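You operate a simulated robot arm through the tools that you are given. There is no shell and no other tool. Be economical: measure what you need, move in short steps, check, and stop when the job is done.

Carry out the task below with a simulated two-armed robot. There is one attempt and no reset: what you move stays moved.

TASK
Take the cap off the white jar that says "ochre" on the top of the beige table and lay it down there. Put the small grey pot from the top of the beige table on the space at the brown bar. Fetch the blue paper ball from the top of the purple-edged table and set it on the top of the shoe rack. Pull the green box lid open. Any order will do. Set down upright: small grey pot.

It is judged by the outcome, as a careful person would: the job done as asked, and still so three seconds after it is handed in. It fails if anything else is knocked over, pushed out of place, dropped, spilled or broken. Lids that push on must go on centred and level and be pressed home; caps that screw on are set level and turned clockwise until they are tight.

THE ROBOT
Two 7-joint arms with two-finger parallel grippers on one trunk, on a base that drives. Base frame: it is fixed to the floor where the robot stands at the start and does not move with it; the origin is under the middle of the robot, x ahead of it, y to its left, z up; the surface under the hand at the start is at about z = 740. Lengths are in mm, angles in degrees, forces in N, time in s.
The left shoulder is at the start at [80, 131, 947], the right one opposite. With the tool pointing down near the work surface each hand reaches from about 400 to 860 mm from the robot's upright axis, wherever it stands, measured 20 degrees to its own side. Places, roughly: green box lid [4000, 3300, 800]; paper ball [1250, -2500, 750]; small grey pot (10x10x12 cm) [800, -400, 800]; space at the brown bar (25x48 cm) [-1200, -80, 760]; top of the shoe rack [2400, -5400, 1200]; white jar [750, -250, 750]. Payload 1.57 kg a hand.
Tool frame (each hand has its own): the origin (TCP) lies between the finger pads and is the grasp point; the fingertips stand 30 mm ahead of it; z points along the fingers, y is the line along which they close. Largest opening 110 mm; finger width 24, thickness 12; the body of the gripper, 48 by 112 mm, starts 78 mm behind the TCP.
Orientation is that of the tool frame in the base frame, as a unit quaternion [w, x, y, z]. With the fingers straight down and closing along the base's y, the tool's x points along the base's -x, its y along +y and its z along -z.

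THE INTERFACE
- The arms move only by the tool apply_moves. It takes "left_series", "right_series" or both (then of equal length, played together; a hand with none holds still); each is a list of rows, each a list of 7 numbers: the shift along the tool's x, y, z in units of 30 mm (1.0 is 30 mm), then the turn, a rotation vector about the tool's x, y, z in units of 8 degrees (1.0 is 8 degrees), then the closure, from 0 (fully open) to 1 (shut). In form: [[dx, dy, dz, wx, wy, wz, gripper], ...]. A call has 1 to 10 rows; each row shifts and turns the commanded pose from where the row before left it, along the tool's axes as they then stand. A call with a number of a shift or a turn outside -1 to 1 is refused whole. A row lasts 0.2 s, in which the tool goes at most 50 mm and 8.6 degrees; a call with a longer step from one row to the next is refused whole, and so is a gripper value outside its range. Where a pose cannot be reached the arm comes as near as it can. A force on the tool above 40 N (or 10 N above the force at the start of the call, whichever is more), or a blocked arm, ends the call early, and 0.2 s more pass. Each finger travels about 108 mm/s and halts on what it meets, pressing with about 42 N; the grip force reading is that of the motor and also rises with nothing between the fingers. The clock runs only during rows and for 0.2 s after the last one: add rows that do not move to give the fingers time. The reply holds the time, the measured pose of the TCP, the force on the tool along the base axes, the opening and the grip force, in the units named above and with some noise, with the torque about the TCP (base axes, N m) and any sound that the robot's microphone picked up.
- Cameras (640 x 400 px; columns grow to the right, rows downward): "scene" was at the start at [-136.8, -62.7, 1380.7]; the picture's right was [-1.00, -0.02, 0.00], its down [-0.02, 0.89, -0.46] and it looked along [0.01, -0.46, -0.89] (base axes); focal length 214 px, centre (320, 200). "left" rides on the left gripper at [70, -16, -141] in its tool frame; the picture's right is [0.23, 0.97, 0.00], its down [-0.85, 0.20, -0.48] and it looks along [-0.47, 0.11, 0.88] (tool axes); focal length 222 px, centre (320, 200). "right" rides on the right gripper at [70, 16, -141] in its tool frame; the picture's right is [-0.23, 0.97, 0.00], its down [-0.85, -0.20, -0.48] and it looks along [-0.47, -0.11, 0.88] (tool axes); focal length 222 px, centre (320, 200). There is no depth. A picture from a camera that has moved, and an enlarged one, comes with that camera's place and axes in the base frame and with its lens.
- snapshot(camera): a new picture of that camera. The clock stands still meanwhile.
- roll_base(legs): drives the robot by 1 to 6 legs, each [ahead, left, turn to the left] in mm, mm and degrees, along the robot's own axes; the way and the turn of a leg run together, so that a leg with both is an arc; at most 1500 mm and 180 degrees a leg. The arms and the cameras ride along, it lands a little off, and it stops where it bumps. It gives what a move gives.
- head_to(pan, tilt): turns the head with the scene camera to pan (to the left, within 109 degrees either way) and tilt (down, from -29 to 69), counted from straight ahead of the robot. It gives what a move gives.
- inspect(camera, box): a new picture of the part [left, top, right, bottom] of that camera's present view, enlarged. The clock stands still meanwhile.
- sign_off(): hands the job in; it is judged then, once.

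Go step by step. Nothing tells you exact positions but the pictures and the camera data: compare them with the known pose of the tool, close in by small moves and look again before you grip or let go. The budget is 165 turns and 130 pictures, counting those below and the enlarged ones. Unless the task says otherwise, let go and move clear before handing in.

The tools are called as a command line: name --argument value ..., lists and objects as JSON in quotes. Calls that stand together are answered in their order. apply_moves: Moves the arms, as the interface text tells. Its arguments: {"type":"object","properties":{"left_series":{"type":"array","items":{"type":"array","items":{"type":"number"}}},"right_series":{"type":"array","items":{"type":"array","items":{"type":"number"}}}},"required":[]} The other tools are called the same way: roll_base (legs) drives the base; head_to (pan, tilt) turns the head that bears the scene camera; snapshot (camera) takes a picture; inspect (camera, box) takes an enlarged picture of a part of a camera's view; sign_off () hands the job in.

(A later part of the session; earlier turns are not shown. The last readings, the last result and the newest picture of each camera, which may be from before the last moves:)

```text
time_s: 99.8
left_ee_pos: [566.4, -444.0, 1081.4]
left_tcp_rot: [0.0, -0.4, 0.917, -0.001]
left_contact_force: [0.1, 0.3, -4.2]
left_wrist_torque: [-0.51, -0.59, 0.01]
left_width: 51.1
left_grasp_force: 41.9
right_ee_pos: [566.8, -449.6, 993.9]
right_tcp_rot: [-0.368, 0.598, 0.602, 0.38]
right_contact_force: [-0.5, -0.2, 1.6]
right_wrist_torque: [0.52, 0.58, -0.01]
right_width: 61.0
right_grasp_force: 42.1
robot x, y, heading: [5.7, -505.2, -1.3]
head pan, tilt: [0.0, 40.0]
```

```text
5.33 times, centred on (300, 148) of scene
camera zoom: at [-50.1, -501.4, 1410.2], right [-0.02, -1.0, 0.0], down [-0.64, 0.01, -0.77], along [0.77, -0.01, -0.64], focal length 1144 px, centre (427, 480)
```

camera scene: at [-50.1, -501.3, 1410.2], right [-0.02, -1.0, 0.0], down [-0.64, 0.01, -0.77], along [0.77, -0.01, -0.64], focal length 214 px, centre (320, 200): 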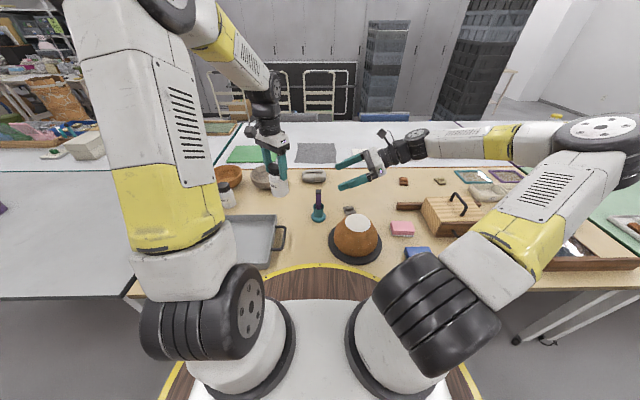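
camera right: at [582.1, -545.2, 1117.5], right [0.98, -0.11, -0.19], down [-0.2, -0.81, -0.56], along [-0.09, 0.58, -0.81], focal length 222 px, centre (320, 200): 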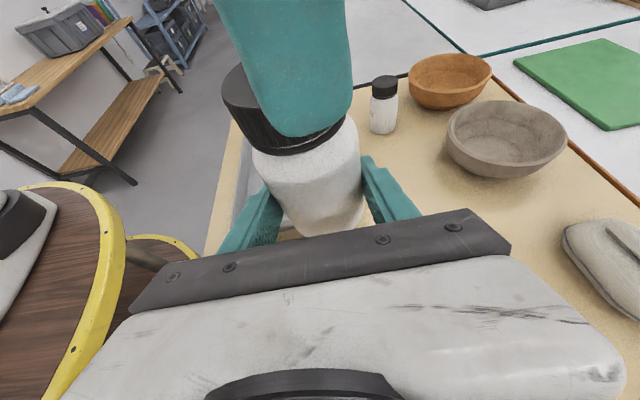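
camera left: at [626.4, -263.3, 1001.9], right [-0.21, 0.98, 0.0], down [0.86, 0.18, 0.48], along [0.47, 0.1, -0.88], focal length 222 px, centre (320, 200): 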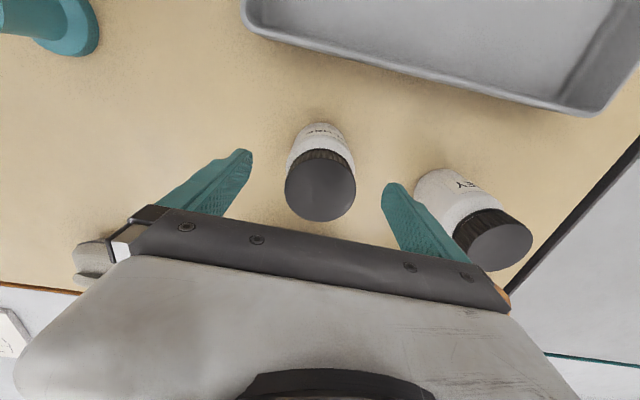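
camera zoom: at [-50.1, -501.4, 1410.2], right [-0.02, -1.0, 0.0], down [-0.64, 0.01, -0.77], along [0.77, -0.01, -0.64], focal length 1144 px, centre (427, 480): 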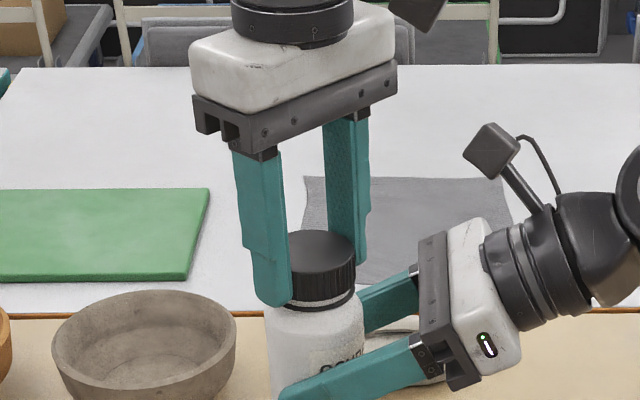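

The label stays; the cap is rising. I turn 32° more, then try a slight lift to see if it is free.

apply_moves --left_series '[[0, 0, 0, 0, 0, -1, 0.9], [0, 0, -0.01, 0, 0, -1, 0.9], [0, 0, -0.01, 0, 0, -1, 0.9], [0, 0, -0.01, 0, 0, -1, 0.9], [0, 0, -0.05, 0, 0, 0, 0.9], [0, 0, -0.05, 0, 0, 0, 0.9]]'

inspect --camera "right" --box '[200, 20, 400, 145]'

```text
time_s: 101.2
left_ee_pos: [565.9, -443.4, 1084.0]
left_tcp_rot: [0.0, -0.636, 0.771, 0.0]
left_contact_force: [7.2, -0.3, -31.5]
left_wrist_torque: [0.05, -0.82, -0.01]
left_width: 51.3
left_grasp_force: 41.8
right_ee_pos: [567.8, -448.8, 995.7]
right_tcp_rot: [-0.368, 0.598, 0.602, 0.381]
right_contact_force: [-6.6, 1.1, 26.6]
right_wrist_torque: [0.01, 0.22, 0.05]
right_width: 61.0
right_grasp_force: 42.5
robot x, y, heading: [0.6, -500.5, -1.2]
head pan, tilt: [0.0, 40.0]
```

```text
3.20 times, centred on (300, 82) of right
camera zoom: at [581.6, -544.8, 1119.5], right [0.98, -0.1, -0.19], down [-0.19, -0.8, -0.56], along [-0.09, 0.59, -0.81], focal length 711 px, centre (384, 576)
```

zoom: 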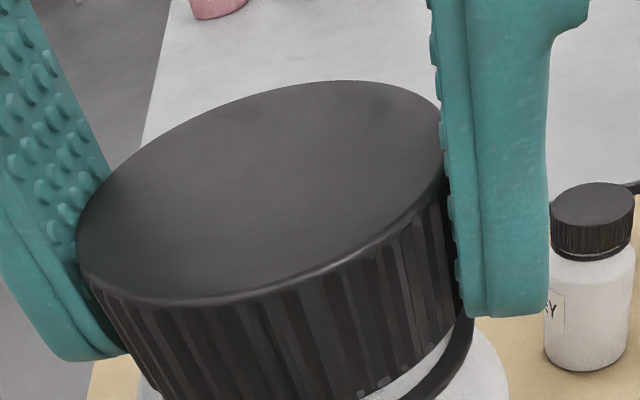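

Still threaded (31 N), but a gap has opened below the cap. I ease the pull and do another regrip cycle.

apply_moves --left_series '[[0, 0, 0.08, 0, 0, 0, 0.9], [0, 0, 0, 0, 0, 0, 0.4], [0, 0, -0.6, 0, 0, 0, 0.3], [0, 0, -0.5, 0, 0, 1, 0.3], [0, 0, 0, 0, 0, 1, 0.3], [0, 0, 0, 0, 0, 1, 0.3], [0, 0, 0, 0, 0, 1, 0.3], [0, 0, 0, 0, 0, 1, 0.3], [0, 0, 0, 0, 0, 1, 0.3], [0, 0, 0, 0, 0, 1, 0.3]]'

apply_moves --left_series '[[0, 0, 0, 0, 0, 1, 0.3], [0, 0, 0, 0, 0, 1, 0.3], [0, 0, 0, 0, 0, 1, 0.3], [0, 0, 0, 0, 0, 1, 0.3], [0, 0, 0, 0, 0, 1, 0.3], [0, 0, 0, 0, 0, 1, 0.3], [0, 0, 0.5, 0, 0, 1, 0.3], [0, 0, 0.5, 0, 0, 0, 0.3], [0, 0, 0, 0, 0, 0, 0.6], [0, 0, 0, 0, 0, 0, 0.9]]'

apply_moves --left_series '[[0, 0, 0, 0, 0, -1, 0.9], [0, 0, -0.01, 0, 0, -1, 0.9], [0, 0, -0.01, 0, 0, -1, 0.9], [0, 0, -0.01, 0, 0, -1, 0.9], [0, 0, -0.01, 0, 0, -1, 0.9], [0, 0, -0.01, 0, 0, -1, 0.9], [0, 0, -0.01, 0, 0, -1, 0.9], [0, 0, -0.01, 0, 0, -1, 0.9], [0, 0, -0.01, 0, 0, -1, 0.9], [0, 0, 0, 0, 0, -1, 0.9]]'

apply_moves --left_series '[[0, 0, 0, 0, 0, -1, 0.9], [0, 0, -0.01, 0, 0, -1, 0.9], [0, 0, -0.01, 0, 0, -1, 0.9], [0, 0, -0.01, 0, 0, -1, 0.9], [0, 0, 0, 0, 0, -1, 0.9], [0, 0, -0.05, 0, 0, 0, 0.9]]'

inspect --camera "right" --box '[200, 20, 400, 145]'

```text
time_s: 103.4
left_ee_pos: [566.2, -443.8, 1115.9]
left_tcp_rot: [0.0, -0.198, 0.98, 0.001]
left_contact_force: [-0.1, 0.4, -0.8]
left_wrist_torque: [-0.02, -0.04, -0.02]
left_width: 76.8
left_grasp_force: 0.0
right_ee_pos: [567.1, -448.7, 993.4]
right_tcp_rot: [-0.368, 0.599, 0.601, 0.38]
right_contact_force: [0.4, -0.6, -4.2]
right_wrist_torque: [-0.04, 0.01, 0.0]
right_width: 61.1
right_grasp_force: 41.7
robot x, y, heading: [3.7, -504.5, -1.2]
head pan, tilt: [0.0, 40.0]
```

```text
time_s: 105.6
left_ee_pos: [566.3, -443.9, 1085.2]
left_tcp_rot: [0.0, 0.285, 0.958, -0.001]
left_contact_force: [-2.8, -1.1, 0.1]
left_wrist_torque: [0.18, -0.08, -0.03]
left_width: 51.4
left_grasp_force: 42.2
right_ee_pos: [567.5, -448.7, 991.7]
right_tcp_rot: [-0.368, 0.599, 0.601, 0.38]
right_contact_force: [2.2, 1.2, -4.0]
right_wrist_torque: [-0.3, 0.22, -0.02]
right_width: 61.0
right_grasp_force: 42.3
robot x, y, heading: [6.0, -502.8, -1.0]
head pan, tilt: [0.0, 40.0]
```

```text
time_s: 107.8
left_ee_pos: [565.5, -443.1, 1088.5]
left_tcp_rot: [0.001, -0.399, 0.917, 0.0]
left_contact_force: [2.1, 0.7, -6.4]
left_wrist_torque: [-0.28, -0.56, -0.01]
left_width: 51.6
left_grasp_force: 42.3
right_ee_pos: [568.6, -449.0, 993.7]
right_tcp_rot: [-0.368, 0.598, 0.602, 0.379]
right_contact_force: [-2.7, -0.5, 2.8]
right_wrist_torque: [0.31, 0.33, 0.01]
right_width: 61.1
right_grasp_force: 41.6
robot x, y, heading: [1.4, -504.1, -1.2]
head pan, tilt: [0.0, 40.0]
```

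```text
time_s: 109.2
left_ee_pos: [565.5, -444.0, 1090.8]
left_tcp_rot: [0.0, -0.688, 0.726, 0.0]
left_contact_force: [0.9, 0.1, -1.0]
left_wrist_torque: [0.01, 0.0, 0.0]
left_width: 51.5
left_grasp_force: 42.3
right_ee_pos: [568.0, -449.8, 992.5]
right_tcp_rot: [-0.368, 0.6, 0.601, 0.38]
right_contact_force: [0.2, 0.1, -3.3]
right_wrist_torque: [-0.02, 0.01, 0.0]
right_width: 60.9
right_grasp_force: 41.6
robot x, y, heading: [-1.0, -503.4, -0.9]
head pan, tilt: [0.0, 40.0]
```

```text
3.20 times, centred on (300, 82) of right
camera zoom: at [582.1, -545.2, 1117.5], right [0.98, -0.11, -0.19], down [-0.2, -0.81, -0.56], along [-0.09, 0.58, -0.81], focal length 711 px, centre (384, 576)
```

zoom: 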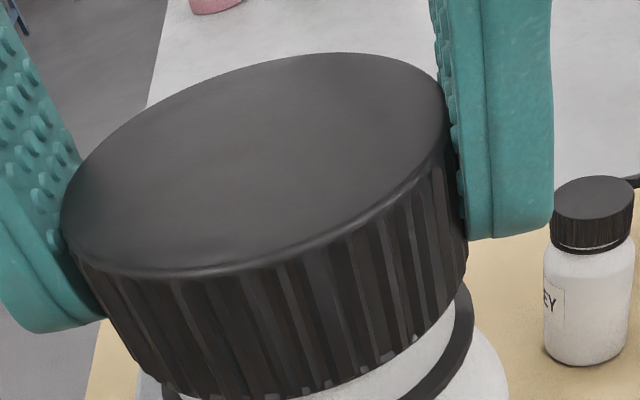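

The pull is now just about 1 N: the cap is free. I lift it off.

apply_moves --left_series '[[0, 0, -0.3, 0, 0, 0, 0.9], [0, 0, -0.6, 0, 0, 0, 0.9], [0, 0, -0.8, 0, 0, 0, 0.9], [0, 0, -0.8, 0, 0, 0, 0.9], [0, 0, 0, 0, 0, 0, 0.9]]'

snapshot --camera "scene"

snapshot --camera "right"

```text
time_s: 110.4
left_ee_pos: [566.4, -445.1, 1165.4]
left_tcp_rot: [0.0, -0.689, 0.725, 0.0]
left_contact_force: [-0.5, -0.1, 0.0]
left_wrist_torque: [-0.02, -0.02, -0.01]
left_width: 51.9
left_grasp_force: 42.0
right_ee_pos: [568.7, -449.3, 992.7]
right_tcp_rot: [-0.369, 0.599, 0.601, 0.379]
right_contact_force: [0.1, 0.0, -4.0]
right_wrist_torque: [0.01, 0.0, -0.03]
right_width: 61.0
right_grasp_force: 42.0
robot x, y, heading: [2.6, -503.7, -0.8]
head pan, tilt: [0.0, 40.0]
```

```text
70 pictures are left
camera scene: at [-50.0, -501.4, 1410.2], right [-0.02, -1.0, 0.0], down [-0.64, 0.01, -0.77], along [0.77, -0.01, -0.64], focal length 214 px, centre (320, 200)
```

scene: 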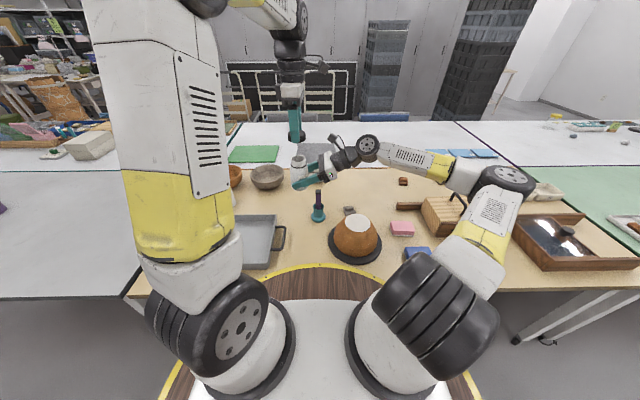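

```text
69 pictures are left
camera right: at [582.1, -545.2, 1117.5], right [0.98, -0.11, -0.19], down [-0.2, -0.81, -0.56], along [-0.09, 0.58, -0.81], focal length 222 px, centre (320, 200)
```

right: 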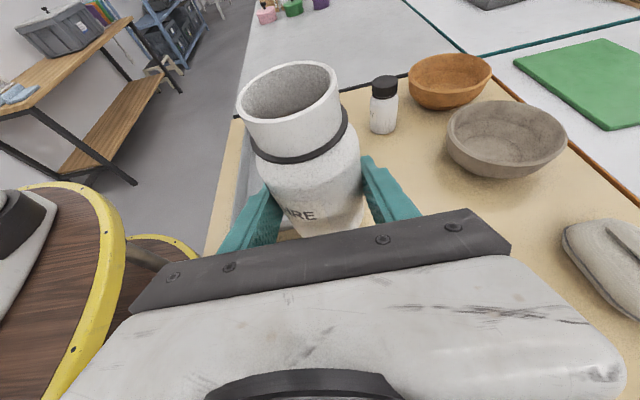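

The cap is off; the jar is held open and upright by the right hand. I carry the cap over a free spot near (690, -370) on the beige table.

apply_moves --left_series '[[-0.5, -0.83, 0, 0, 0, 0, 0.9], [-0.5, -0.83, 0, 0, 0, 0, 0.9], [-0.5, -0.83, 0, 0, 0, 0, 0.9], [-0.5, -0.83, 0, 0, 0, 0, 0.9], [-0.5, -0.83, 0, 0, 0, 0, 0.9], [0, 0, 1, 0, 0, 0, 0.9], [0, 0, 1, 0, 0, 0, 0.9], [0, 0, 1, 0, 0, 0, 0.9], [0, 0, 1, 0, 0, 0, 0.9], [0, 0, 1, 0, 0, 0, 0.9]]'

snapshot --camera "left"

inspect --camera "scene" --box '[220, 100, 420, 225]'

```text
time_s: 112.6
left_ee_pos: [695.4, -376.3, 1015.2]
left_tcp_rot: [0.0, -0.688, 0.726, 0.001]
left_contact_force: [0.1, 0.1, -1.7]
left_wrist_torque: [-0.01, -0.01, 0.02]
left_width: 51.5
left_grasp_force: 41.8
right_ee_pos: [568.3, -449.1, 993.7]
right_tcp_rot: [-0.367, 0.6, 0.601, 0.38]
right_contact_force: [-0.3, 0.5, -3.3]
right_wrist_torque: [0.0, -0.04, 0.02]
right_width: 60.9
right_grasp_force: 42.1
robot x, y, heading: [3.4, -505.2, -1.1]
head pan, tilt: [0.0, 40.0]
```

```text
68 pictures are left
camera left: at [707.6, -445.9, 1157.2], right [-0.98, -0.17, 0.0], down [-0.15, 0.86, 0.48], along [-0.08, 0.47, -0.88], focal length 222 px, centre (320, 200)
```

left: 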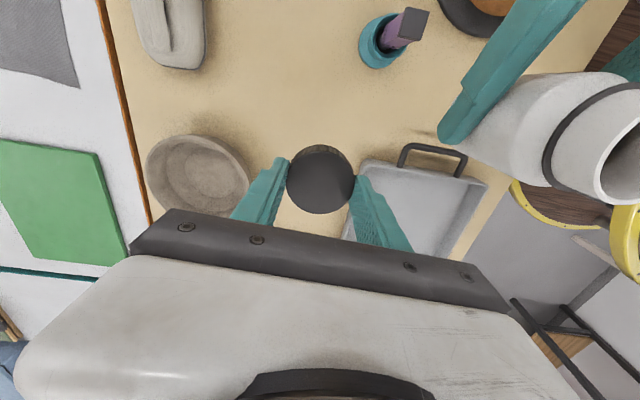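

```text
3.20 times, centred on (320, 162) of scene
camera zoom: at [-50.2, -501.4, 1410.2], right [-0.02, -1.0, 0.0], down [-0.64, 0.01, -0.77], along [0.77, -0.01, -0.64], focal length 686 px, centre (320, 320)
```

zoom: 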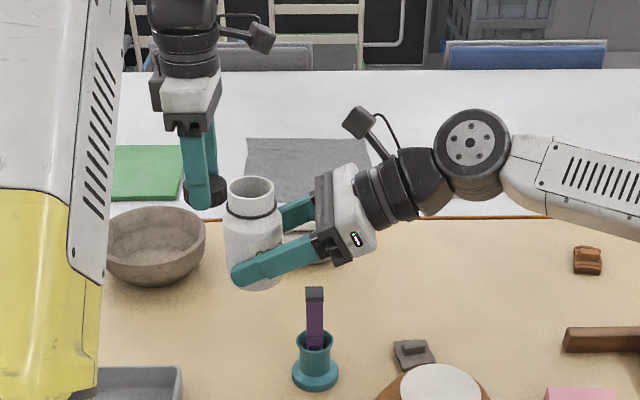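

I first shift the right hand with the open jar 120 mm away to the right for clearance, then lower the cap.

apply_moves --right_series '[[-0.42, 0, -0.9, 0, 0, 0, 0.9], [-0.42, 0, -0.9, 0, 0, 0, 0.9], [-0.42, 0, -0.9, 0, 0, 0, 0.9], [-0.42, 0, -0.9, 0, 0, 0, 0.9]]'

apply_moves --left_series '[[0, 0, 1, 0, 0, 0, 0.9], [0, 0, 1, 0, 0, 0, 0.9], [0, 0, 1, 0, 0, 0, 0.9], [0, 0, 1, 0, 0, 0, 0.9], [0, 0, 1, 0, 0, 0, 0.9], [0, 0, 1, 0, 0, 0, 0.9], [0, 0, 0.8, 0, 0, 0, 0.9], [0, 0, 0, 0, 0, 0, 0.9]]'

inspect --camera "scene" --box '[220, 100, 420, 225]'

```text
time_s: 113.6
left_ee_pos: [696.2, -375.1, 1016.2]
left_tcp_rot: [0.0, -0.688, 0.726, 0.0]
left_contact_force: [0.1, 1.0, -0.5]
left_wrist_torque: [0.02, 0.05, -0.01]
left_width: 51.5
left_grasp_force: 42.2
right_ee_pos: [567.8, -567.6, 995.4]
right_tcp_rot: [-0.368, 0.599, 0.602, 0.379]
right_contact_force: [-0.1, 0.3, -3.5]
right_wrist_torque: [-0.04, 0.0, 0.02]
right_width: 61.1
right_grasp_force: 42.6
robot x, y, heading: [6.2, -505.7, -1.1]
head pan, tilt: [0.0, 40.0]
```

```text
time_s: 115.4
left_ee_pos: [696.4, -376.3, 812.1]
left_tcp_rot: [-0.001, -0.687, 0.726, 0.0]
left_contact_force: [0.0, 0.1, 0.6]
left_wrist_torque: [-0.01, 0.04, -0.02]
left_width: 51.7
left_grasp_force: 42.5
right_ee_pos: [567.2, -566.0, 994.8]
right_tcp_rot: [-0.368, 0.599, 0.602, 0.379]
right_contact_force: [-0.1, 0.0, -3.8]
right_wrist_torque: [0.0, 0.03, -0.01]
right_width: 61.3
right_grasp_force: 42.5
robot x, y, heading: [0.4, -506.3, -1.3]
head pan, tilt: [0.0, 40.0]
```

```text
3.20 times, centred on (320, 162) of scene
camera zoom: at [-50.1, -501.4, 1410.2], right [-0.02, -1.0, 0.0], down [-0.64, 0.01, -0.77], along [0.77, -0.01, -0.64], focal length 686 px, centre (320, 320)
```

zoom: 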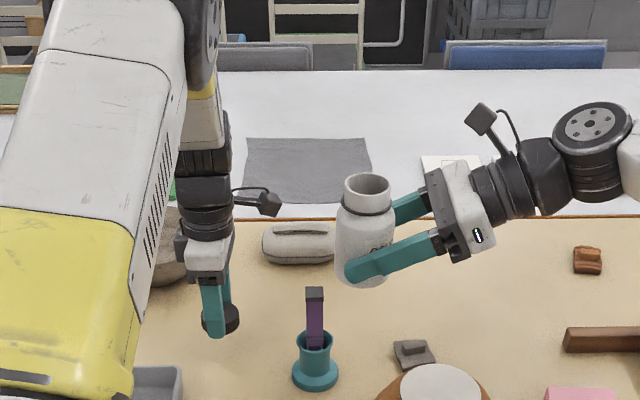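

The cap is just above the table; I lower in small steps until contact.

apply_moves --left_series '[[0, 0, 0.4, 0, 0, 0, 0.9], [0, 0, 0.3, 0, 0, 0, 0.9], [0, 0, 0.15, 0, 0, 0, 0.9], [0, 0, 0.15, 0, 0, 0, 0.9], [0, 0, 0, 0, 0, 0, 0.9]]'

inspect --camera "scene" --box '[260, 150, 340, 200]'

```text
time_s: 116.6
left_ee_pos: [694.5, -375.4, 781.7]
left_tcp_rot: [0.0, -0.687, 0.726, 0.0]
left_contact_force: [-0.1, 0.2, -0.5]
left_wrist_torque: [-0.01, 0.01, 0.01]
left_width: 51.5
left_grasp_force: 42.4
right_ee_pos: [567.0, -566.4, 995.8]
right_tcp_rot: [-0.368, 0.599, 0.602, 0.378]
right_contact_force: [0.1, 0.2, -3.1]
right_wrist_torque: [-0.02, 0.01, -0.02]
right_width: 60.8
right_grasp_force: 42.4
robot x, y, heading: [3.3, -504.9, -1.4]
head pan, tilt: [0.0, 40.0]
```

```text
8.00 times, centred on (300, 175) of scene
camera zoom: at [-50.0, -501.4, 1410.2], right [-0.02, -1.0, 0.0], down [-0.64, 0.01, -0.77], along [0.77, -0.01, -0.64], focal length 1716 px, centre (480, 400)
```

zoom: 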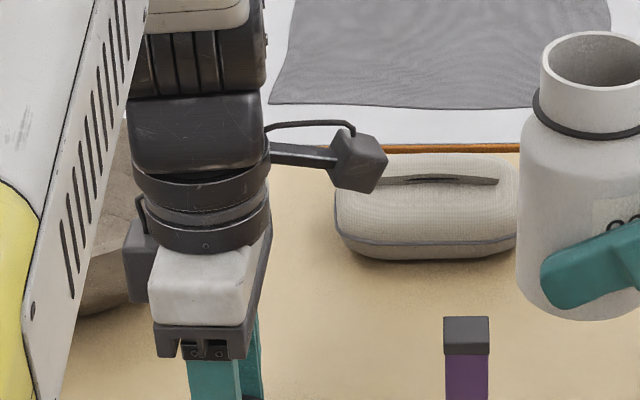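

apply_moves --left_series '[[0, 0, 0.08, 0, 0, 0, 0.9], [0, 0, 0.08, 0, 0, 0, 0.9], [0, 0, 0.08, 0, 0, 0, 0.9], [0, 0, 0, 0, 0, 0, 0.9]]'

inspect --camera "scene" --box '[260, 170, 340, 220]'

```text
time_s: 117.6
left_ee_pos: [694.6, -375.5, 773.6]
left_tcp_rot: [-0.001, -0.687, 0.726, 0.0]
left_contact_force: [-0.1, -0.3, -0.1]
left_wrist_torque: [-0.02, 0.01, -0.03]
left_width: 51.4
left_grasp_force: 41.9
right_ee_pos: [568.4, -567.8, 995.6]
right_tcp_rot: [-0.369, 0.598, 0.602, 0.379]
right_contact_force: [0.4, 0.8, -4.2]
right_wrist_torque: [0.0, -0.02, 0.04]
right_width: 60.7
right_grasp_force: 41.7
robot x, y, heading: [-0.6, -502.2, -1.0]
head pan, tilt: [0.0, 40.0]
```

```text
8.00 times, centred on (300, 195) of scene
camera zoom: at [-50.0, -501.4, 1410.2], right [-0.02, -1.0, 0.0], down [-0.64, 0.01, -0.77], along [0.77, -0.01, -0.64], focal length 1716 px, centre (480, 240)
```

zoom: 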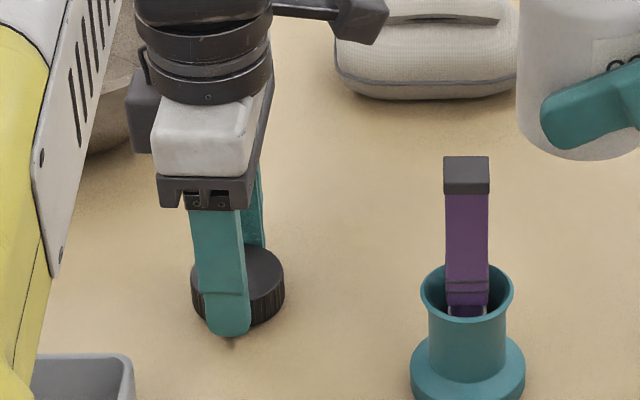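

The cap hovers only a few mm above the table. I lower 3 mm more and release.

apply_moves --left_series '[[0, 0, 0.06, 0, 0, 0, 0.9], [0, 0, 0.05, 0, 0, 0, 0.9], [0, 0, 0, 0, 0, 0, 0.5], [0, 0, 0, 0, 0, 0, 0.45], [0, 0, 0, 0, 0, 0, 0.3], [0, 0, 0, 0, 0, 0, 0.1], [0, 0, -0.8, 0, 0, 0, 0.1], [0, 0, -1, 0, 0, 0, 0.1], [0, 0, -1, 0, 0, 0, 0.1], [0, 0, -1, 0, 0, 0, 0]]'

inspect --camera "scene" --box '[220, 130, 380, 230]'

```text
time_s: 119.8
left_ee_pos: [694.7, -376.6, 886.7]
left_tcp_rot: [0.001, -0.688, 0.726, 0.0]
left_contact_force: [0.5, 0.1, 0.9]
left_wrist_torque: [-0.02, 0.01, -0.03]
left_width: 110.1
left_grasp_force: 0.1
right_ee_pos: [568.2, -568.2, 995.5]
right_tcp_rot: [-0.368, 0.599, 0.602, 0.378]
right_contact_force: [0.2, -0.4, -4.3]
right_wrist_torque: [-0.06, -0.03, 0.02]
right_width: 61.1
right_grasp_force: 42.2
robot x, y, heading: [2.2, -502.6, -1.2]
head pan, tilt: [0.0, 40.0]
```

```text
4.00 times, centred on (300, 180) of scene
camera zoom: at [-49.8, -501.4, 1410.2], right [-0.02, -1.0, 0.0], down [-0.64, 0.01, -0.77], along [0.77, -0.01, -0.64], focal length 858 px, centre (400, 280)
```

zoom: 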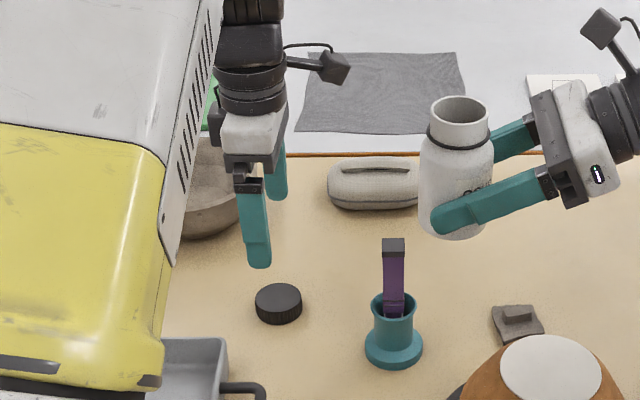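

The cap lies flat on the table. Now I return the open jar: both hands go back to the hand-over place, the left above the jar's neck.

apply_moves --left_series '[[0, 0, -1, 0, 0, 0, 0], [0, 0, -1, 0, 0, 0, 0], [0, 0, -1, 0, 0, 0, 0], [0, 0, -1, 0, 0, 0, 0], [0, 0, -1, 0, 0, 0, 0], [0, 0, -1, 0, 0, 0, 0], [0, 0, -1, 0, 0, 0, 0], [0, 0, -1, 0, 0, 0, 0], [0, 0, -1, 0, 0, 0, 0], [0, 0, -0.3, 0, 0, 0, 0]]'

apply_moves --left_series '[[0.46, 0.85, 0, 0, 0, 0, 0], [0.46, 0.85, 0, 0, 0, 0, 0], [0.46, 0.85, 0, 0, 0, 0, 0], [0.46, 0.85, 0, 0, 0, 0, 0], [0.46, 0.85, 0, 0, 0, 0, 0]]' --right_series '[[0.2, 0, 0.43, 0, 0, 0, 0.9], [0.42, 0, 0.9, 0, 0, 0, 0.9], [0.42, 0, 0.9, 0, 0, 0, 0.9], [0.42, 0, 0.9, 0, 0, 0, 0.9], [0.2, 0, 0.43, 0, 0, 0, 0.9]]'

snapshot --camera "left"

inspect --camera "scene" --box '[240, 90, 400, 190]'

```text
time_s: 122.0
left_ee_pos: [694.9, -374.7, 1164.7]
left_tcp_rot: [0.0, -0.688, 0.726, 0.0]
left_contact_force: [0.1, 0.0, -0.4]
left_wrist_torque: [0.02, 0.02, -0.03]
left_width: 110.0
left_grasp_force: 0.0
right_ee_pos: [567.8, -567.8, 996.4]
right_tcp_rot: [-0.369, 0.599, 0.601, 0.379]
right_contact_force: [-0.3, -0.2, -3.5]
right_wrist_torque: [-0.04, 0.04, 0.0]
right_width: 61.2
right_grasp_force: 41.7
robot x, y, heading: [2.6, -505.4, -1.2]
head pan, tilt: [0.0, 40.0]
```

```text
time_s: 123.2
left_ee_pos: [562.8, -437.3, 1164.6]
left_tcp_rot: [0.0, -0.688, 0.725, 0.0]
left_contact_force: [0.2, 0.1, -0.7]
left_wrist_torque: [-0.02, 0.03, 0.03]
left_width: 109.9
left_grasp_force: 0.1
right_ee_pos: [568.7, -449.1, 995.1]
right_tcp_rot: [-0.368, 0.599, 0.602, 0.378]
right_contact_force: [1.1, 0.4, -3.5]
right_wrist_torque: [-0.02, 0.04, -0.04]
right_width: 60.9
right_grasp_force: 41.9
robot x, y, heading: [1.7, -501.4, -1.2]
head pan, tilt: [0.0, 40.0]
```

```text
62 pictures are left
camera left: at [576.5, -506.9, 1307.2], right [-0.98, -0.18, 0.0], down [-0.15, 0.86, 0.48], along [-0.08, 0.47, -0.88], focal length 222 px, centre (320, 200)
```

left: 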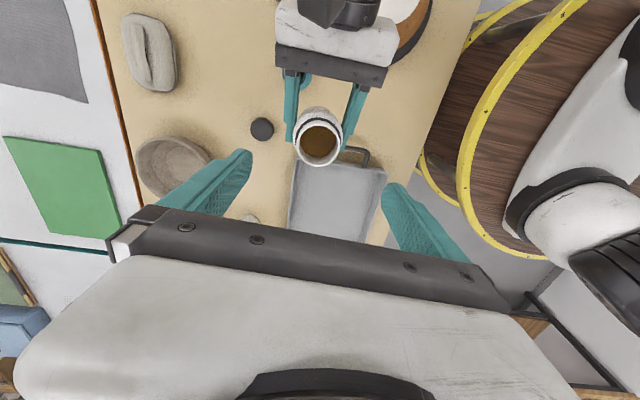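

```text
4.00 times, centred on (320, 140) of scene
camera zoom: at [-50.0, -501.3, 1410.2], right [-0.02, -1.0, 0.0], down [-0.64, 0.01, -0.77], along [0.77, -0.01, -0.64], focal length 858 px, centre (320, 440)
```

zoom: 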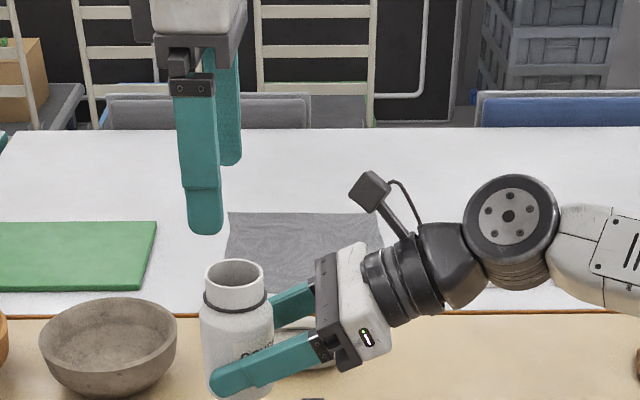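

The open jar (ochre powder inside) has its rim at about (568, -446, 1072). I lower the left hand to grip its neck.

apply_moves --left_series '[[0.27, -0.17, 0, 0, 0, 0, 0], [0, 0, 0.9, 0, 0, 0, 0], [0, 0, 0.9, 0, 0, 0, 0], [0, 0, 0.9, 0, 0, 0, 0], [0, 0, 0.2, 0, 0, 0, 0], [0, 0, 0, 0, 0, 0, 0]]'

snapshot --camera "left"

inspect --camera "scene" --box '[240, 90, 400, 190]'

```text
time_s: 124.6
left_ee_pos: [567.6, -446.0, 1077.6]
left_tcp_rot: [0.0, -0.688, 0.726, 0.0]
left_contact_force: [-0.2, -0.4, -0.2]
left_wrist_torque: [-0.01, 0.05, 0.0]
left_width: 110.2
left_grasp_force: 0.0
right_ee_pos: [568.1, -450.1, 992.5]
right_tcp_rot: [-0.368, 0.599, 0.601, 0.379]
right_contact_force: [-0.6, -0.2, -3.9]
right_wrist_torque: [-0.01, -0.02, -0.01]
right_width: 61.0
right_grasp_force: 41.9
robot x, y, heading: [1.0, -503.6, -1.4]
head pan, tilt: [0.0, 40.0]
```

```text
60 pictures are left
camera left: at [580.7, -516.0, 1219.1], right [-0.98, -0.17, 0.0], down [-0.15, 0.86, 0.48], along [-0.08, 0.47, -0.88], focal length 222 px, centre (320, 200)
```

left: 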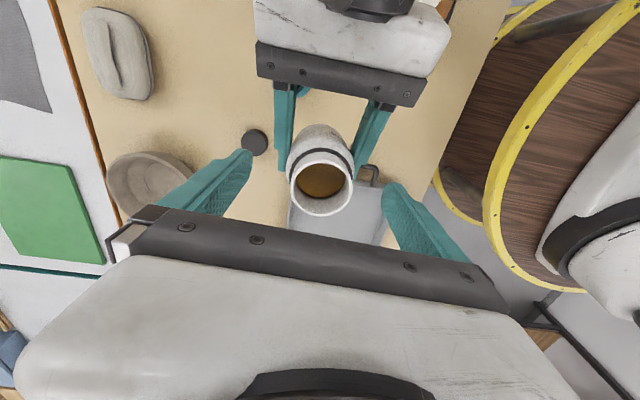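

```text
4.00 times, centred on (320, 140) of scene
camera zoom: at [-50.1, -501.4, 1410.2], right [-0.02, -1.0, 0.0], down [-0.64, 0.01, -0.77], along [0.77, -0.01, -0.64], focal length 858 px, centre (320, 440)
```

zoom: 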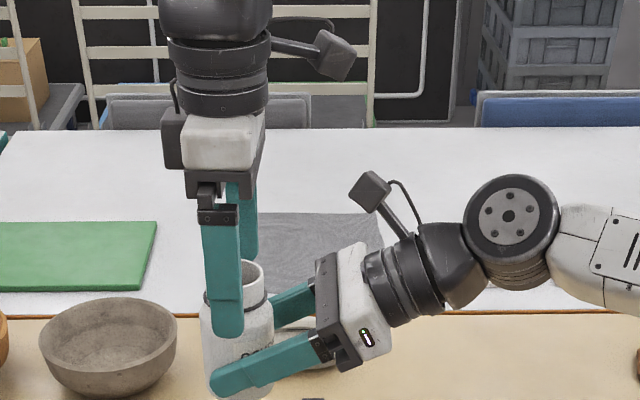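

Centred. I close the left hand on the neck, then open the right and back it off.

apply_moves --left_series '[[0, 0, 0, 0, 0, 0, 0.2], [0, 0, 0, 0, 0, 0, 0.4], [0, 0, 0, 0, 0, 0, 0.55], [0, 0, 0, 0, 0, 0, 0.9], [0, 0, 0, 0, 0, 0, 0.9]]'

inspect --camera "scene" --box '[270, 120, 350, 170]'

```text
time_s: 125.8
left_ee_pos: [567.9, -446.6, 1076.8]
left_tcp_rot: [0.0, -0.688, 0.726, 0.0]
left_contact_force: [-5.8, -0.6, 1.3]
left_wrist_torque: [-0.01, 0.06, 0.15]
left_width: 47.3
left_grasp_force: 42.4
right_ee_pos: [568.8, -449.9, 994.7]
right_tcp_rot: [-0.368, 0.6, 0.601, 0.38]
right_contact_force: [6.7, 1.6, -6.6]
right_wrist_torque: [-0.13, 0.45, -0.16]
right_width: 61.2
right_grasp_force: 41.9
robot x, y, heading: [4.8, -502.3, -1.0]
head pan, tilt: [0.0, 40.0]
```

```text
8.00 times, centred on (310, 145) of scene
camera zoom: at [-50.1, -501.4, 1410.2], right [-0.02, -1.0, 0.0], down [-0.64, 0.01, -0.77], along [0.77, -0.01, -0.64], focal length 1716 px, centre (400, 640)
```

zoom: 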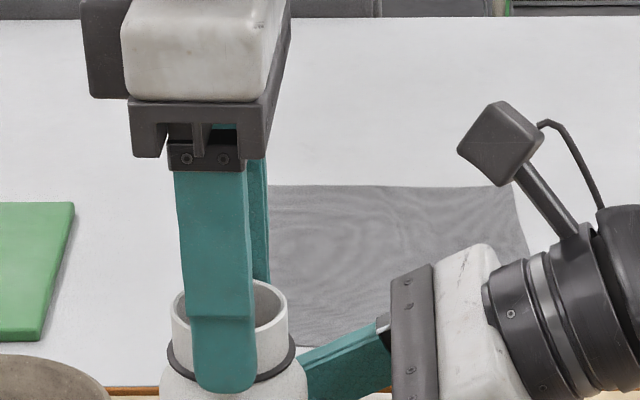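

Neck gripped at 47 mm. Right hand opens and withdraws.

apply_moves --right_series '[[0, 0, 0, 0, 0, 0, 0.4], [0, 0, 0, 0, 0, 0, 0.2], [0, 0, 0, 0, 0, 0, 0], [0, 0, 0, 0, 0, 0, 0], [-0.2, 0, -0.8, 0, 0, 0, 0], [-0.3, 0, -1, 0, 0, 0, 0], [-0.4, 0, -1, 0, 0, 0, 0], [-0.4, 0, -1, 0, 0, 0, 0], [-0.4, 0, -1, 0, 0, 0, 0], [-0.4, 0, -1, 0, 0, 0, 0]]'

apply_moves --left_series '[[-0.8, -0.55, 0, 0, 0, 0, 0.9], [-0.8, -0.55, 0, 0, 0, 0, 0.9], [-0.8, -0.55, 0, 0, 0, 0, 0.9], [-0.8, -0.55, 0, 0, 0, 0, 0.9], [-0.8, -0.55, 0, 0, 0, 0, 0.9], [-0.8, -0.55, 0, 0, 0, 0, 0.9], [-0.8, -0.55, 0, 0, 0, 0, 0.9], [-0.8, -0.3, 0, 0, 0, 0, 0.9], [0, 0, 0, 0, 0, 0, 0.9]]'

snapshot --camera "left"

```text
time_s: 128.0
left_ee_pos: [568.4, -445.4, 1077.6]
left_tcp_rot: [0.001, -0.689, 0.725, 0.0]
left_contact_force: [0.4, 0.6, -4.2]
left_wrist_torque: [-0.02, 0.0, 0.01]
left_width: 45.9
left_grasp_force: 42.0
right_ee_pos: [567.2, -633.3, 1012.4]
right_tcp_rot: [-0.368, 0.599, 0.602, 0.378]
right_contact_force: [-0.2, 0.6, 0.1]
right_wrist_torque: [0.04, -0.01, 0.04]
right_width: 109.9
right_grasp_force: 0.0
robot x, y, heading: [-0.2, -502.5, -1.1]
head pan, tilt: [0.0, 40.0]
```

```text
time_s: 130.0
left_ee_pos: [702.4, -262.2, 1076.7]
left_tcp_rot: [0.0, -0.687, 0.726, 0.0]
left_contact_force: [-0.1, 0.1, -3.2]
left_wrist_torque: [0.0, -0.02, -0.02]
left_width: 45.8
left_grasp_force: 42.0
right_ee_pos: [567.9, -633.1, 1013.0]
right_tcp_rot: [-0.369, 0.598, 0.602, 0.379]
right_contact_force: [-0.4, 0.1, -0.8]
right_wrist_torque: [0.01, 0.02, -0.02]
right_width: 110.1
right_grasp_force: 0.1
robot x, y, heading: [3.9, -500.1, -1.2]
head pan, tilt: [0.0, 40.0]
```

```text
57 pictures are left
camera left: at [715.3, -331.3, 1218.7], right [-0.98, -0.17, 0.0], down [-0.15, 0.86, 0.48], along [-0.08, 0.47, -0.88], focal length 222 px, centre (320, 200)
```

left: 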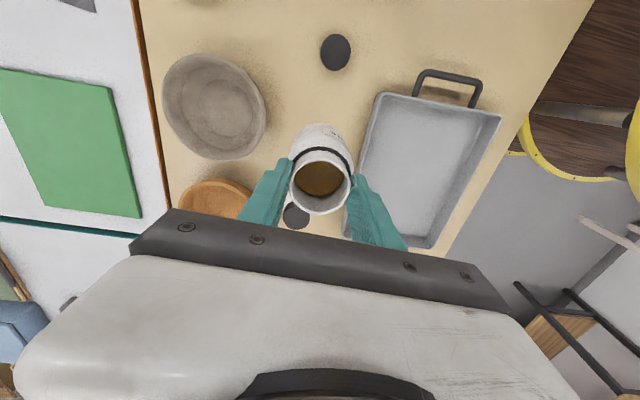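

I adjust to the jar's old place (697, -250) and lower it close to the table.

apply_moves --left_series '[[-0.4, 0.17, 0.5, 0, 0, 0, 0.9], [0, 0, 1, 0, 0, 0, 0.9], [0, 0, 1, 0, 0, 0, 0.9], [0, 0, 1, 0, 0, 0, 0.9], [0, 0, 1, 0, 0, 0, 0.9], [0, 0, 1, 0, 0, 0, 0.9], [0, 0, 0.8, 0, 0, 0, 0.9], [0, 0, 0.4, 0, 0, 0, 0.9], [0, 0, 0, 0, 0, 0, 0.9]]'

apply_moves --left_series '[[0, 0, 0.15, 0, 0, 0, 0.9], [0, 0, 0.15, 0, 0, 0, 0.9], [0, 0, 0.15, 0, 0, 0, 0.9], [0, 0, 0, 0, 0, 0, 0.9]]'

head_to --pan 20 --tilt 40

snapshot --camera "scene"

```text
time_s: 132.0
left_ee_pos: [698.3, -247.4, 876.4]
left_tcp_rot: [0.0, -0.688, 0.726, 0.0]
left_contact_force: [-0.2, 0.4, -3.7]
left_wrist_torque: [-0.06, -0.02, 0.0]
left_width: 45.6
left_grasp_force: 42.1
right_ee_pos: [569.1, -633.8, 1013.9]
right_tcp_rot: [-0.368, 0.599, 0.601, 0.379]
right_contact_force: [1.0, 0.3, 0.4]
right_wrist_torque: [-0.01, -0.04, -0.02]
right_width: 109.9
right_grasp_force: 0.1
robot x, y, heading: [3.6, -505.1, -1.1]
head pan, tilt: [0.0, 40.0]
```

```text
time_s: 133.0
left_ee_pos: [698.1, -248.4, 865.2]
left_tcp_rot: [0.0, -0.688, 0.725, -0.001]
left_contact_force: [-4.8, 1.0, 16.7]
left_wrist_torque: [-0.58, 0.71, -0.1]
left_width: 45.8
left_grasp_force: 41.8
right_ee_pos: [566.7, -634.0, 1013.5]
right_tcp_rot: [-0.368, 0.599, 0.602, 0.379]
right_contact_force: [-0.2, 0.2, -0.1]
right_wrist_torque: [0.02, -0.02, -0.03]
right_width: 109.9
right_grasp_force: 0.1
robot x, y, heading: [1.9, -504.3, -1.1]
head pan, tilt: [0.0, 40.0]
```

```text
time_s: 133.8
left_ee_pos: [698.4, -248.5, 863.6]
left_tcp_rot: [0.0, -0.688, 0.726, 0.0]
left_contact_force: [-4.1, 1.9, 25.0]
left_wrist_torque: [-0.66, 0.64, -0.11]
left_width: 45.7
left_grasp_force: 42.3
right_ee_pos: [566.7, -633.8, 1013.5]
right_tcp_rot: [-0.368, 0.599, 0.602, 0.379]
right_contact_force: [-0.7, 0.9, -0.7]
right_wrist_torque: [0.02, -0.01, 0.01]
right_width: 109.9
right_grasp_force: 0.1
robot x, y, heading: [1.9, -502.4, -1.1]
head pan, tilt: [20.0, 40.0]
```

```text
56 pictures are left
camera scene: at [-55.7, -472.5, 1410.1], right [0.32, -0.95, 0.0], down [-0.61, -0.21, -0.77], along [0.73, 0.25, -0.64], focal length 214 px, centre (320, 200)
```

scene: 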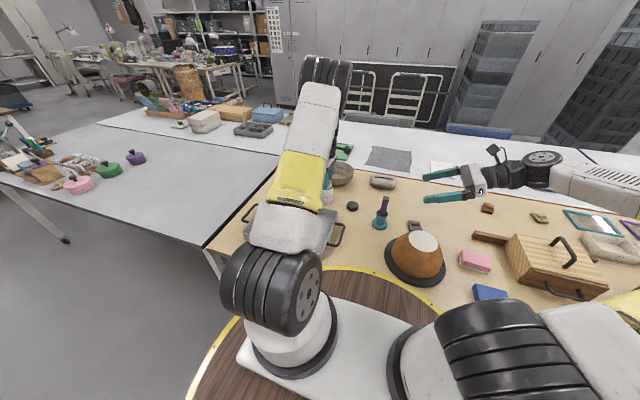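

Contact was felt slightly higher than expected; before releasing I look from the right hand's camera.

snapshot --camera "right"

snapshot --camera "left"

```text
55 pictures are left
camera right: at [581.4, -729.8, 1138.3], right [0.98, -0.1, -0.19], down [-0.19, -0.81, -0.56], along [-0.09, 0.58, -0.81], focal length 222 px, centre (320, 200)
```

right: 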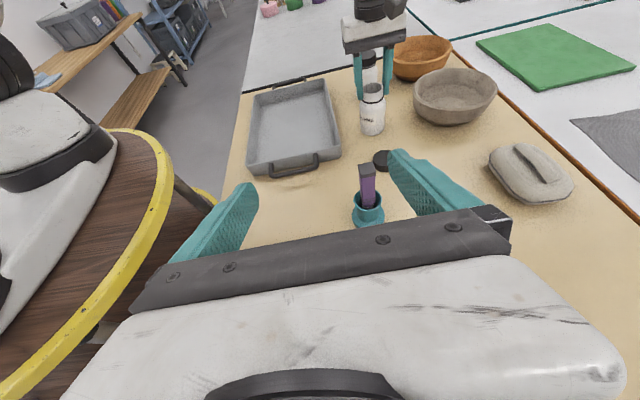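

```text
54 pictures are left
camera left: at [710.4, -318.4, 1006.0], right [-0.98, -0.17, 0.0], down [-0.15, 0.86, 0.48], along [-0.08, 0.47, -0.88], focal length 222 px, centre (320, 200)
```

left: 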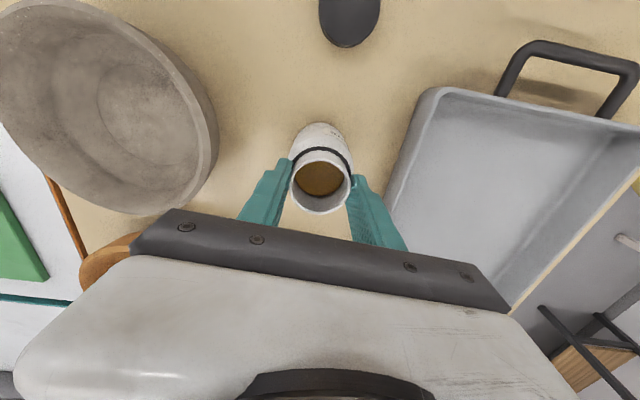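

The jar stands on the table, clear of everything. I ease the pressure, open slowly and rise.

apply_moves --left_series '[[0, 0, -0.08, 0, 0, 0, 0.9], [0, 0, 0, 0, 0, 0, 0.55], [0, 0, 0, 0, 0, 0, 0.45], [0, 0, 0, 0, 0, 0, 0.35], [0, 0, 0, 0, 0, 0, 0.3], [0, 0, -0.8, 0, 0, 0, 0.3], [0, 0, -1, 0, 0, 0, 0.3], [0, 0, -1, 0, 0, 0, 0.3], [0, 0, -1, 0, 0, 0, 0.3], [0, 0, -1, 0, 0, 0, 0.3]]'

inspect --camera "right" --box '[220, 40, 480, 202]'

```text
time_s: 136.0
left_ee_pos: [698.7, -247.8, 1010.4]
left_tcp_rot: [0.0, -0.688, 0.725, 0.0]
left_contact_force: [0.1, -0.5, -0.2]
left_wrist_torque: [-0.03, 0.03, 0.0]
left_width: 76.8
left_grasp_force: 0.0
right_ee_pos: [568.9, -633.9, 1012.1]
right_tcp_rot: [-0.368, 0.599, 0.602, 0.379]
right_contact_force: [1.4, 0.5, 0.0]
right_wrist_torque: [0.01, -0.01, 0.02]
right_width: 110.1
right_grasp_force: 0.0
robot x, y, heading: [4.2, -502.8, -1.1]
head pan, tilt: [20.0, 40.0]
```

```text
2.46 times, centred on (350, 121) of right
camera zoom: at [582.3, -729.6, 1137.8], right [0.98, -0.1, -0.19], down [-0.19, -0.81, -0.56], along [-0.09, 0.58, -0.81], focal length 547 px, centre (246, 394)
```

zoom: 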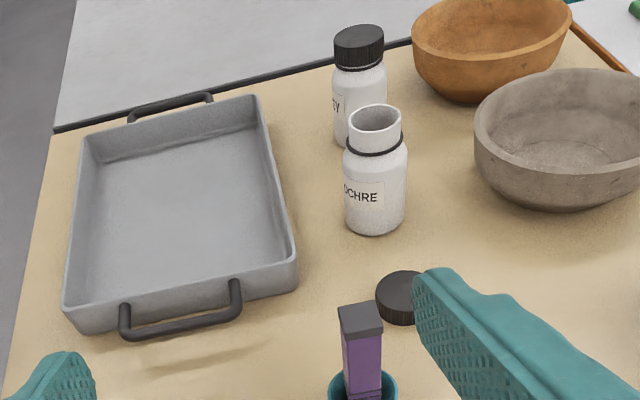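

Jar open on the table, cap laid beside it. Next is the blue paper ball; I retract the left arm, back off from the table and look toward the right side of the room.

apply_moves --left_series '[[0, 0.9, -0.4, 0, 0, 1, 0.3], [0, 0.9, -0.3, 0, 0, 1, 0.3], [0.2, 0.9, -0.3, 0, 0, 1, 0.3], [0.3, 0.8, -0.3, 0, 0, 1, 0.3], [0.4, 0.7, -0.3, 0, 0, 1, 0.3], [0.5, 0.7, 0, 0, 0, 1, 0.3], [0.6, 0.6, 0, 0, 0, 1, 0.3], [0.6, 0.5, 0, 0, 0, 1, 0.3]]'

roll_base --legs '[[-350, 0, 0], [0, 0, -75]]'

head_to --pan 10 --tilt 15

snapshot --camera "scene"

```text
time_s: 137.8
left_ee_pos: [493.6, -223.6, 1057.4]
left_tcp_rot: [0.0, -0.198, 0.98, 0.0]
left_contact_force: [0.8, 0.6, -0.9]
left_wrist_torque: [-0.01, 0.0, -0.02]
left_width: 77.0
left_grasp_force: 0.1
right_ee_pos: [567.9, -634.7, 1013.5]
right_tcp_rot: [-0.369, 0.598, 0.602, 0.379]
right_contact_force: [-0.7, 0.5, -0.9]
right_wrist_torque: [-0.01, 0.0, 0.01]
right_width: 110.2
right_grasp_force: 0.1
robot x, y, heading: [5.9, -501.5, -1.3]
head pan, tilt: [20.0, 40.0]
```

```text
time_s: 143.3
left_ee_pos: [51.4, -898.0, 1056.4]
left_tcp_rot: [0.0, 0.437, 0.899, 0.0]
left_contact_force: [0.4, 0.5, 0.5]
left_wrist_torque: [0.01, 0.02, 0.01]
left_width: 77.2
left_grasp_force: 0.0
right_ee_pos: [-324.7, -1075.9, 1012.0]
right_tcp_rot: [-0.062, 0.841, 0.114, 0.525]
right_contact_force: [-0.5, 0.0, 0.2]
right_wrist_torque: [0.01, -0.01, 0.0]
right_width: 109.7
right_grasp_force: 0.0
robot x, y, heading: [-348.1, -496.8, -75.8]
head pan, tilt: [20.0, 40.0]
```

```text
time_s: 144.2
left_ee_pos: [51.5, -898.3, 1056.9]
left_tcp_rot: [0.0, 0.437, 0.9, 0.0]
left_contact_force: [0.1, 0.4, -0.1]
left_wrist_torque: [-0.01, 0.03, 0.0]
left_width: 77.1
left_grasp_force: 0.1
right_ee_pos: [-325.1, -1076.1, 1013.1]
right_tcp_rot: [-0.061, 0.841, 0.113, 0.525]
right_contact_force: [-0.3, -0.1, -0.5]
right_wrist_torque: [0.02, 0.0, -0.01]
right_width: 110.1
right_grasp_force: 0.1
robot x, y, heading: [-347.6, -497.5, -75.8]
head pan, tilt: [10.0, 15.0]
```

```text
52 pictures are left
camera scene: at [-341.3, -445.4, 1449.6], right [-0.91, -0.41, 0.0], down [-0.11, 0.24, -0.97], along [0.39, -0.88, -0.26], focal length 214 px, centre (320, 200)
```

scene: 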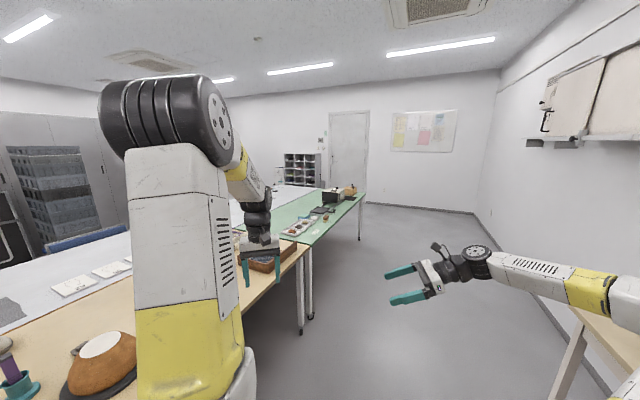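

I see the cube shoe rack beyond the green table. I zoom on the tables there to find the purple-edged one and the ball.

inspect --camera "scene" --box '[225, 135, 385, 235]'

```text
4.00 times, centred on (305, 185) of scene
camera zoom: at [-341.3, -445.4, 1449.6], right [-0.91, -0.41, 0.0], down [-0.11, 0.24, -0.97], along [0.39, -0.88, -0.26], focal length 858 px, centre (380, 260)
```

zoom: 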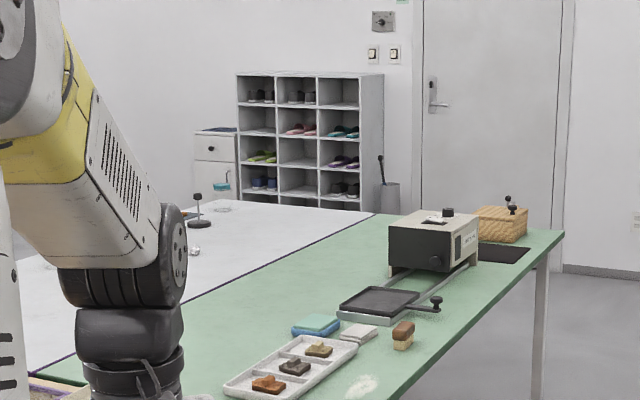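

The purple-edged white table lies beyond the green one, ending near y = -3500; the ball must be reached from its far side or end. I drive down the aisle, past the green table's end, and look.

roll_base --legs '[[0, 0, -14.2], [1500, 0, 0], [1500, 0, 0], [650, 0, 0], [0, 0, 90]]'

head_to --pan 35 --tilt 15

snapshot --camera "scene"

```text
time_s: 166.5
left_ee_pos: [193.5, -3849.6, 1056.9]
left_tcp_rot: [0.0, -0.209, 0.978, 0.001]
left_contact_force: [-0.5, 0.5, 0.0]
left_wrist_torque: [0.01, -0.03, 0.03]
left_width: 77.0
left_grasp_force: 0.2
right_ee_pos: [274.5, -4257.9, 1014.1]
right_tcp_rot: [-0.372, 0.593, 0.608, 0.376]
right_contact_force: [-0.2, 0.8, 0.8]
right_wrist_torque: [0.0, 0.0, -0.01]
right_width: 110.1
right_grasp_force: 0.1
robot x, y, heading: [-293.8, -4139.5, 0.2]
head pan, tilt: [10.0, 15.0]
```

```text
time_s: 167.4
left_ee_pos: [192.9, -3849.6, 1056.1]
left_tcp_rot: [0.001, -0.21, 0.978, 0.0]
left_contact_force: [-0.2, 0.4, 0.2]
left_wrist_torque: [-0.01, 0.03, -0.03]
left_width: 77.0
left_grasp_force: 0.1
right_ee_pos: [275.1, -4257.1, 1014.1]
right_tcp_rot: [-0.372, 0.593, 0.607, 0.376]
right_contact_force: [0.3, 0.5, 0.5]
right_wrist_torque: [-0.01, -0.02, -0.02]
right_width: 110.0
right_grasp_force: 0.2
robot x, y, heading: [-295.7, -4138.9, 0.0]
head pan, tilt: [35.0, 15.0]
```

```text
50 pictures are left
camera scene: at [-354.1, -4085.4, 1449.7], right [0.57, -0.82, 0.0], down [-0.21, -0.15, -0.97], along [0.79, 0.56, -0.26], focal length 214 px, centre (320, 200)
```

scene: 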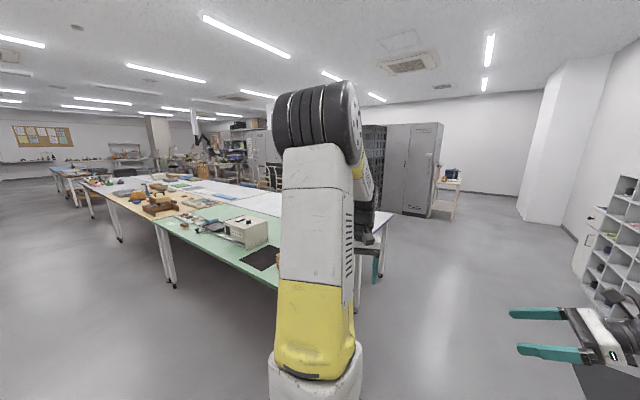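

The white table spans x ≈ 1040–1727, with free floor beyond. I drive around its end to the far side.

roll_base --legs '[[1500, 0, 0], [880, 0, 0], [0, 0, 90], [1400, 0, 0]]'

head_to --pan 60 --tilt 30

snapshot --camera "scene"

```text
time_s: 189.5
left_ee_pos: [1791.3, -2244.8, 1056.8]
left_tcp_rot: [0.0, 0.838, -0.546, -0.001]
left_contact_force: [0.4, 0.2, 0.0]
left_wrist_torque: [0.02, -0.02, -0.02]
left_width: 76.9
left_grasp_force: 0.0
right_ee_pos: [2198.1, -2165.0, 1013.6]
right_tcp_rot: [-0.529, -0.009, 0.848, 0.003]
right_contact_force: [0.3, 0.8, 0.7]
right_wrist_torque: [0.01, 0.01, 0.03]
right_width: 110.2
right_grasp_force: 0.0
robot x, y, heading: [2080.1, -2730.4, 89.7]
head pan, tilt: [35.0, 15.0]
```

```text
time_s: 190.4
left_ee_pos: [1791.5, -2243.8, 1056.3]
left_tcp_rot: [0.0, 0.838, -0.546, 0.0]
left_contact_force: [0.2, -0.6, 0.6]
left_wrist_torque: [-0.01, 0.03, 0.0]
left_width: 77.0
left_grasp_force: 0.1
right_ee_pos: [2198.6, -2164.0, 1012.9]
right_tcp_rot: [-0.529, -0.01, 0.849, 0.003]
right_contact_force: [0.3, -0.3, 0.5]
right_wrist_torque: [-0.01, -0.01, -0.01]
right_width: 110.3
right_grasp_force: 0.0
robot x, y, heading: [2079.0, -2732.1, 89.9]
head pan, tilt: [60.0, 30.0]
```

```text
49 pictures are left
camera scene: at [2001.5, -2823.8, 1425.6], right [0.5, 0.86, 0.0], down [0.43, -0.25, -0.87], along [-0.75, 0.44, -0.5], focal length 214 px, centre (320, 200)
```

scene: 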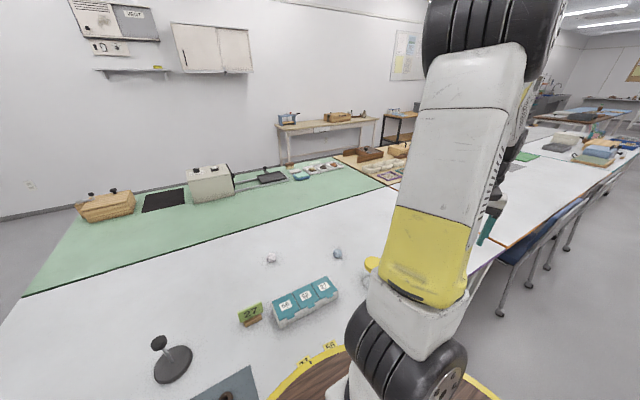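

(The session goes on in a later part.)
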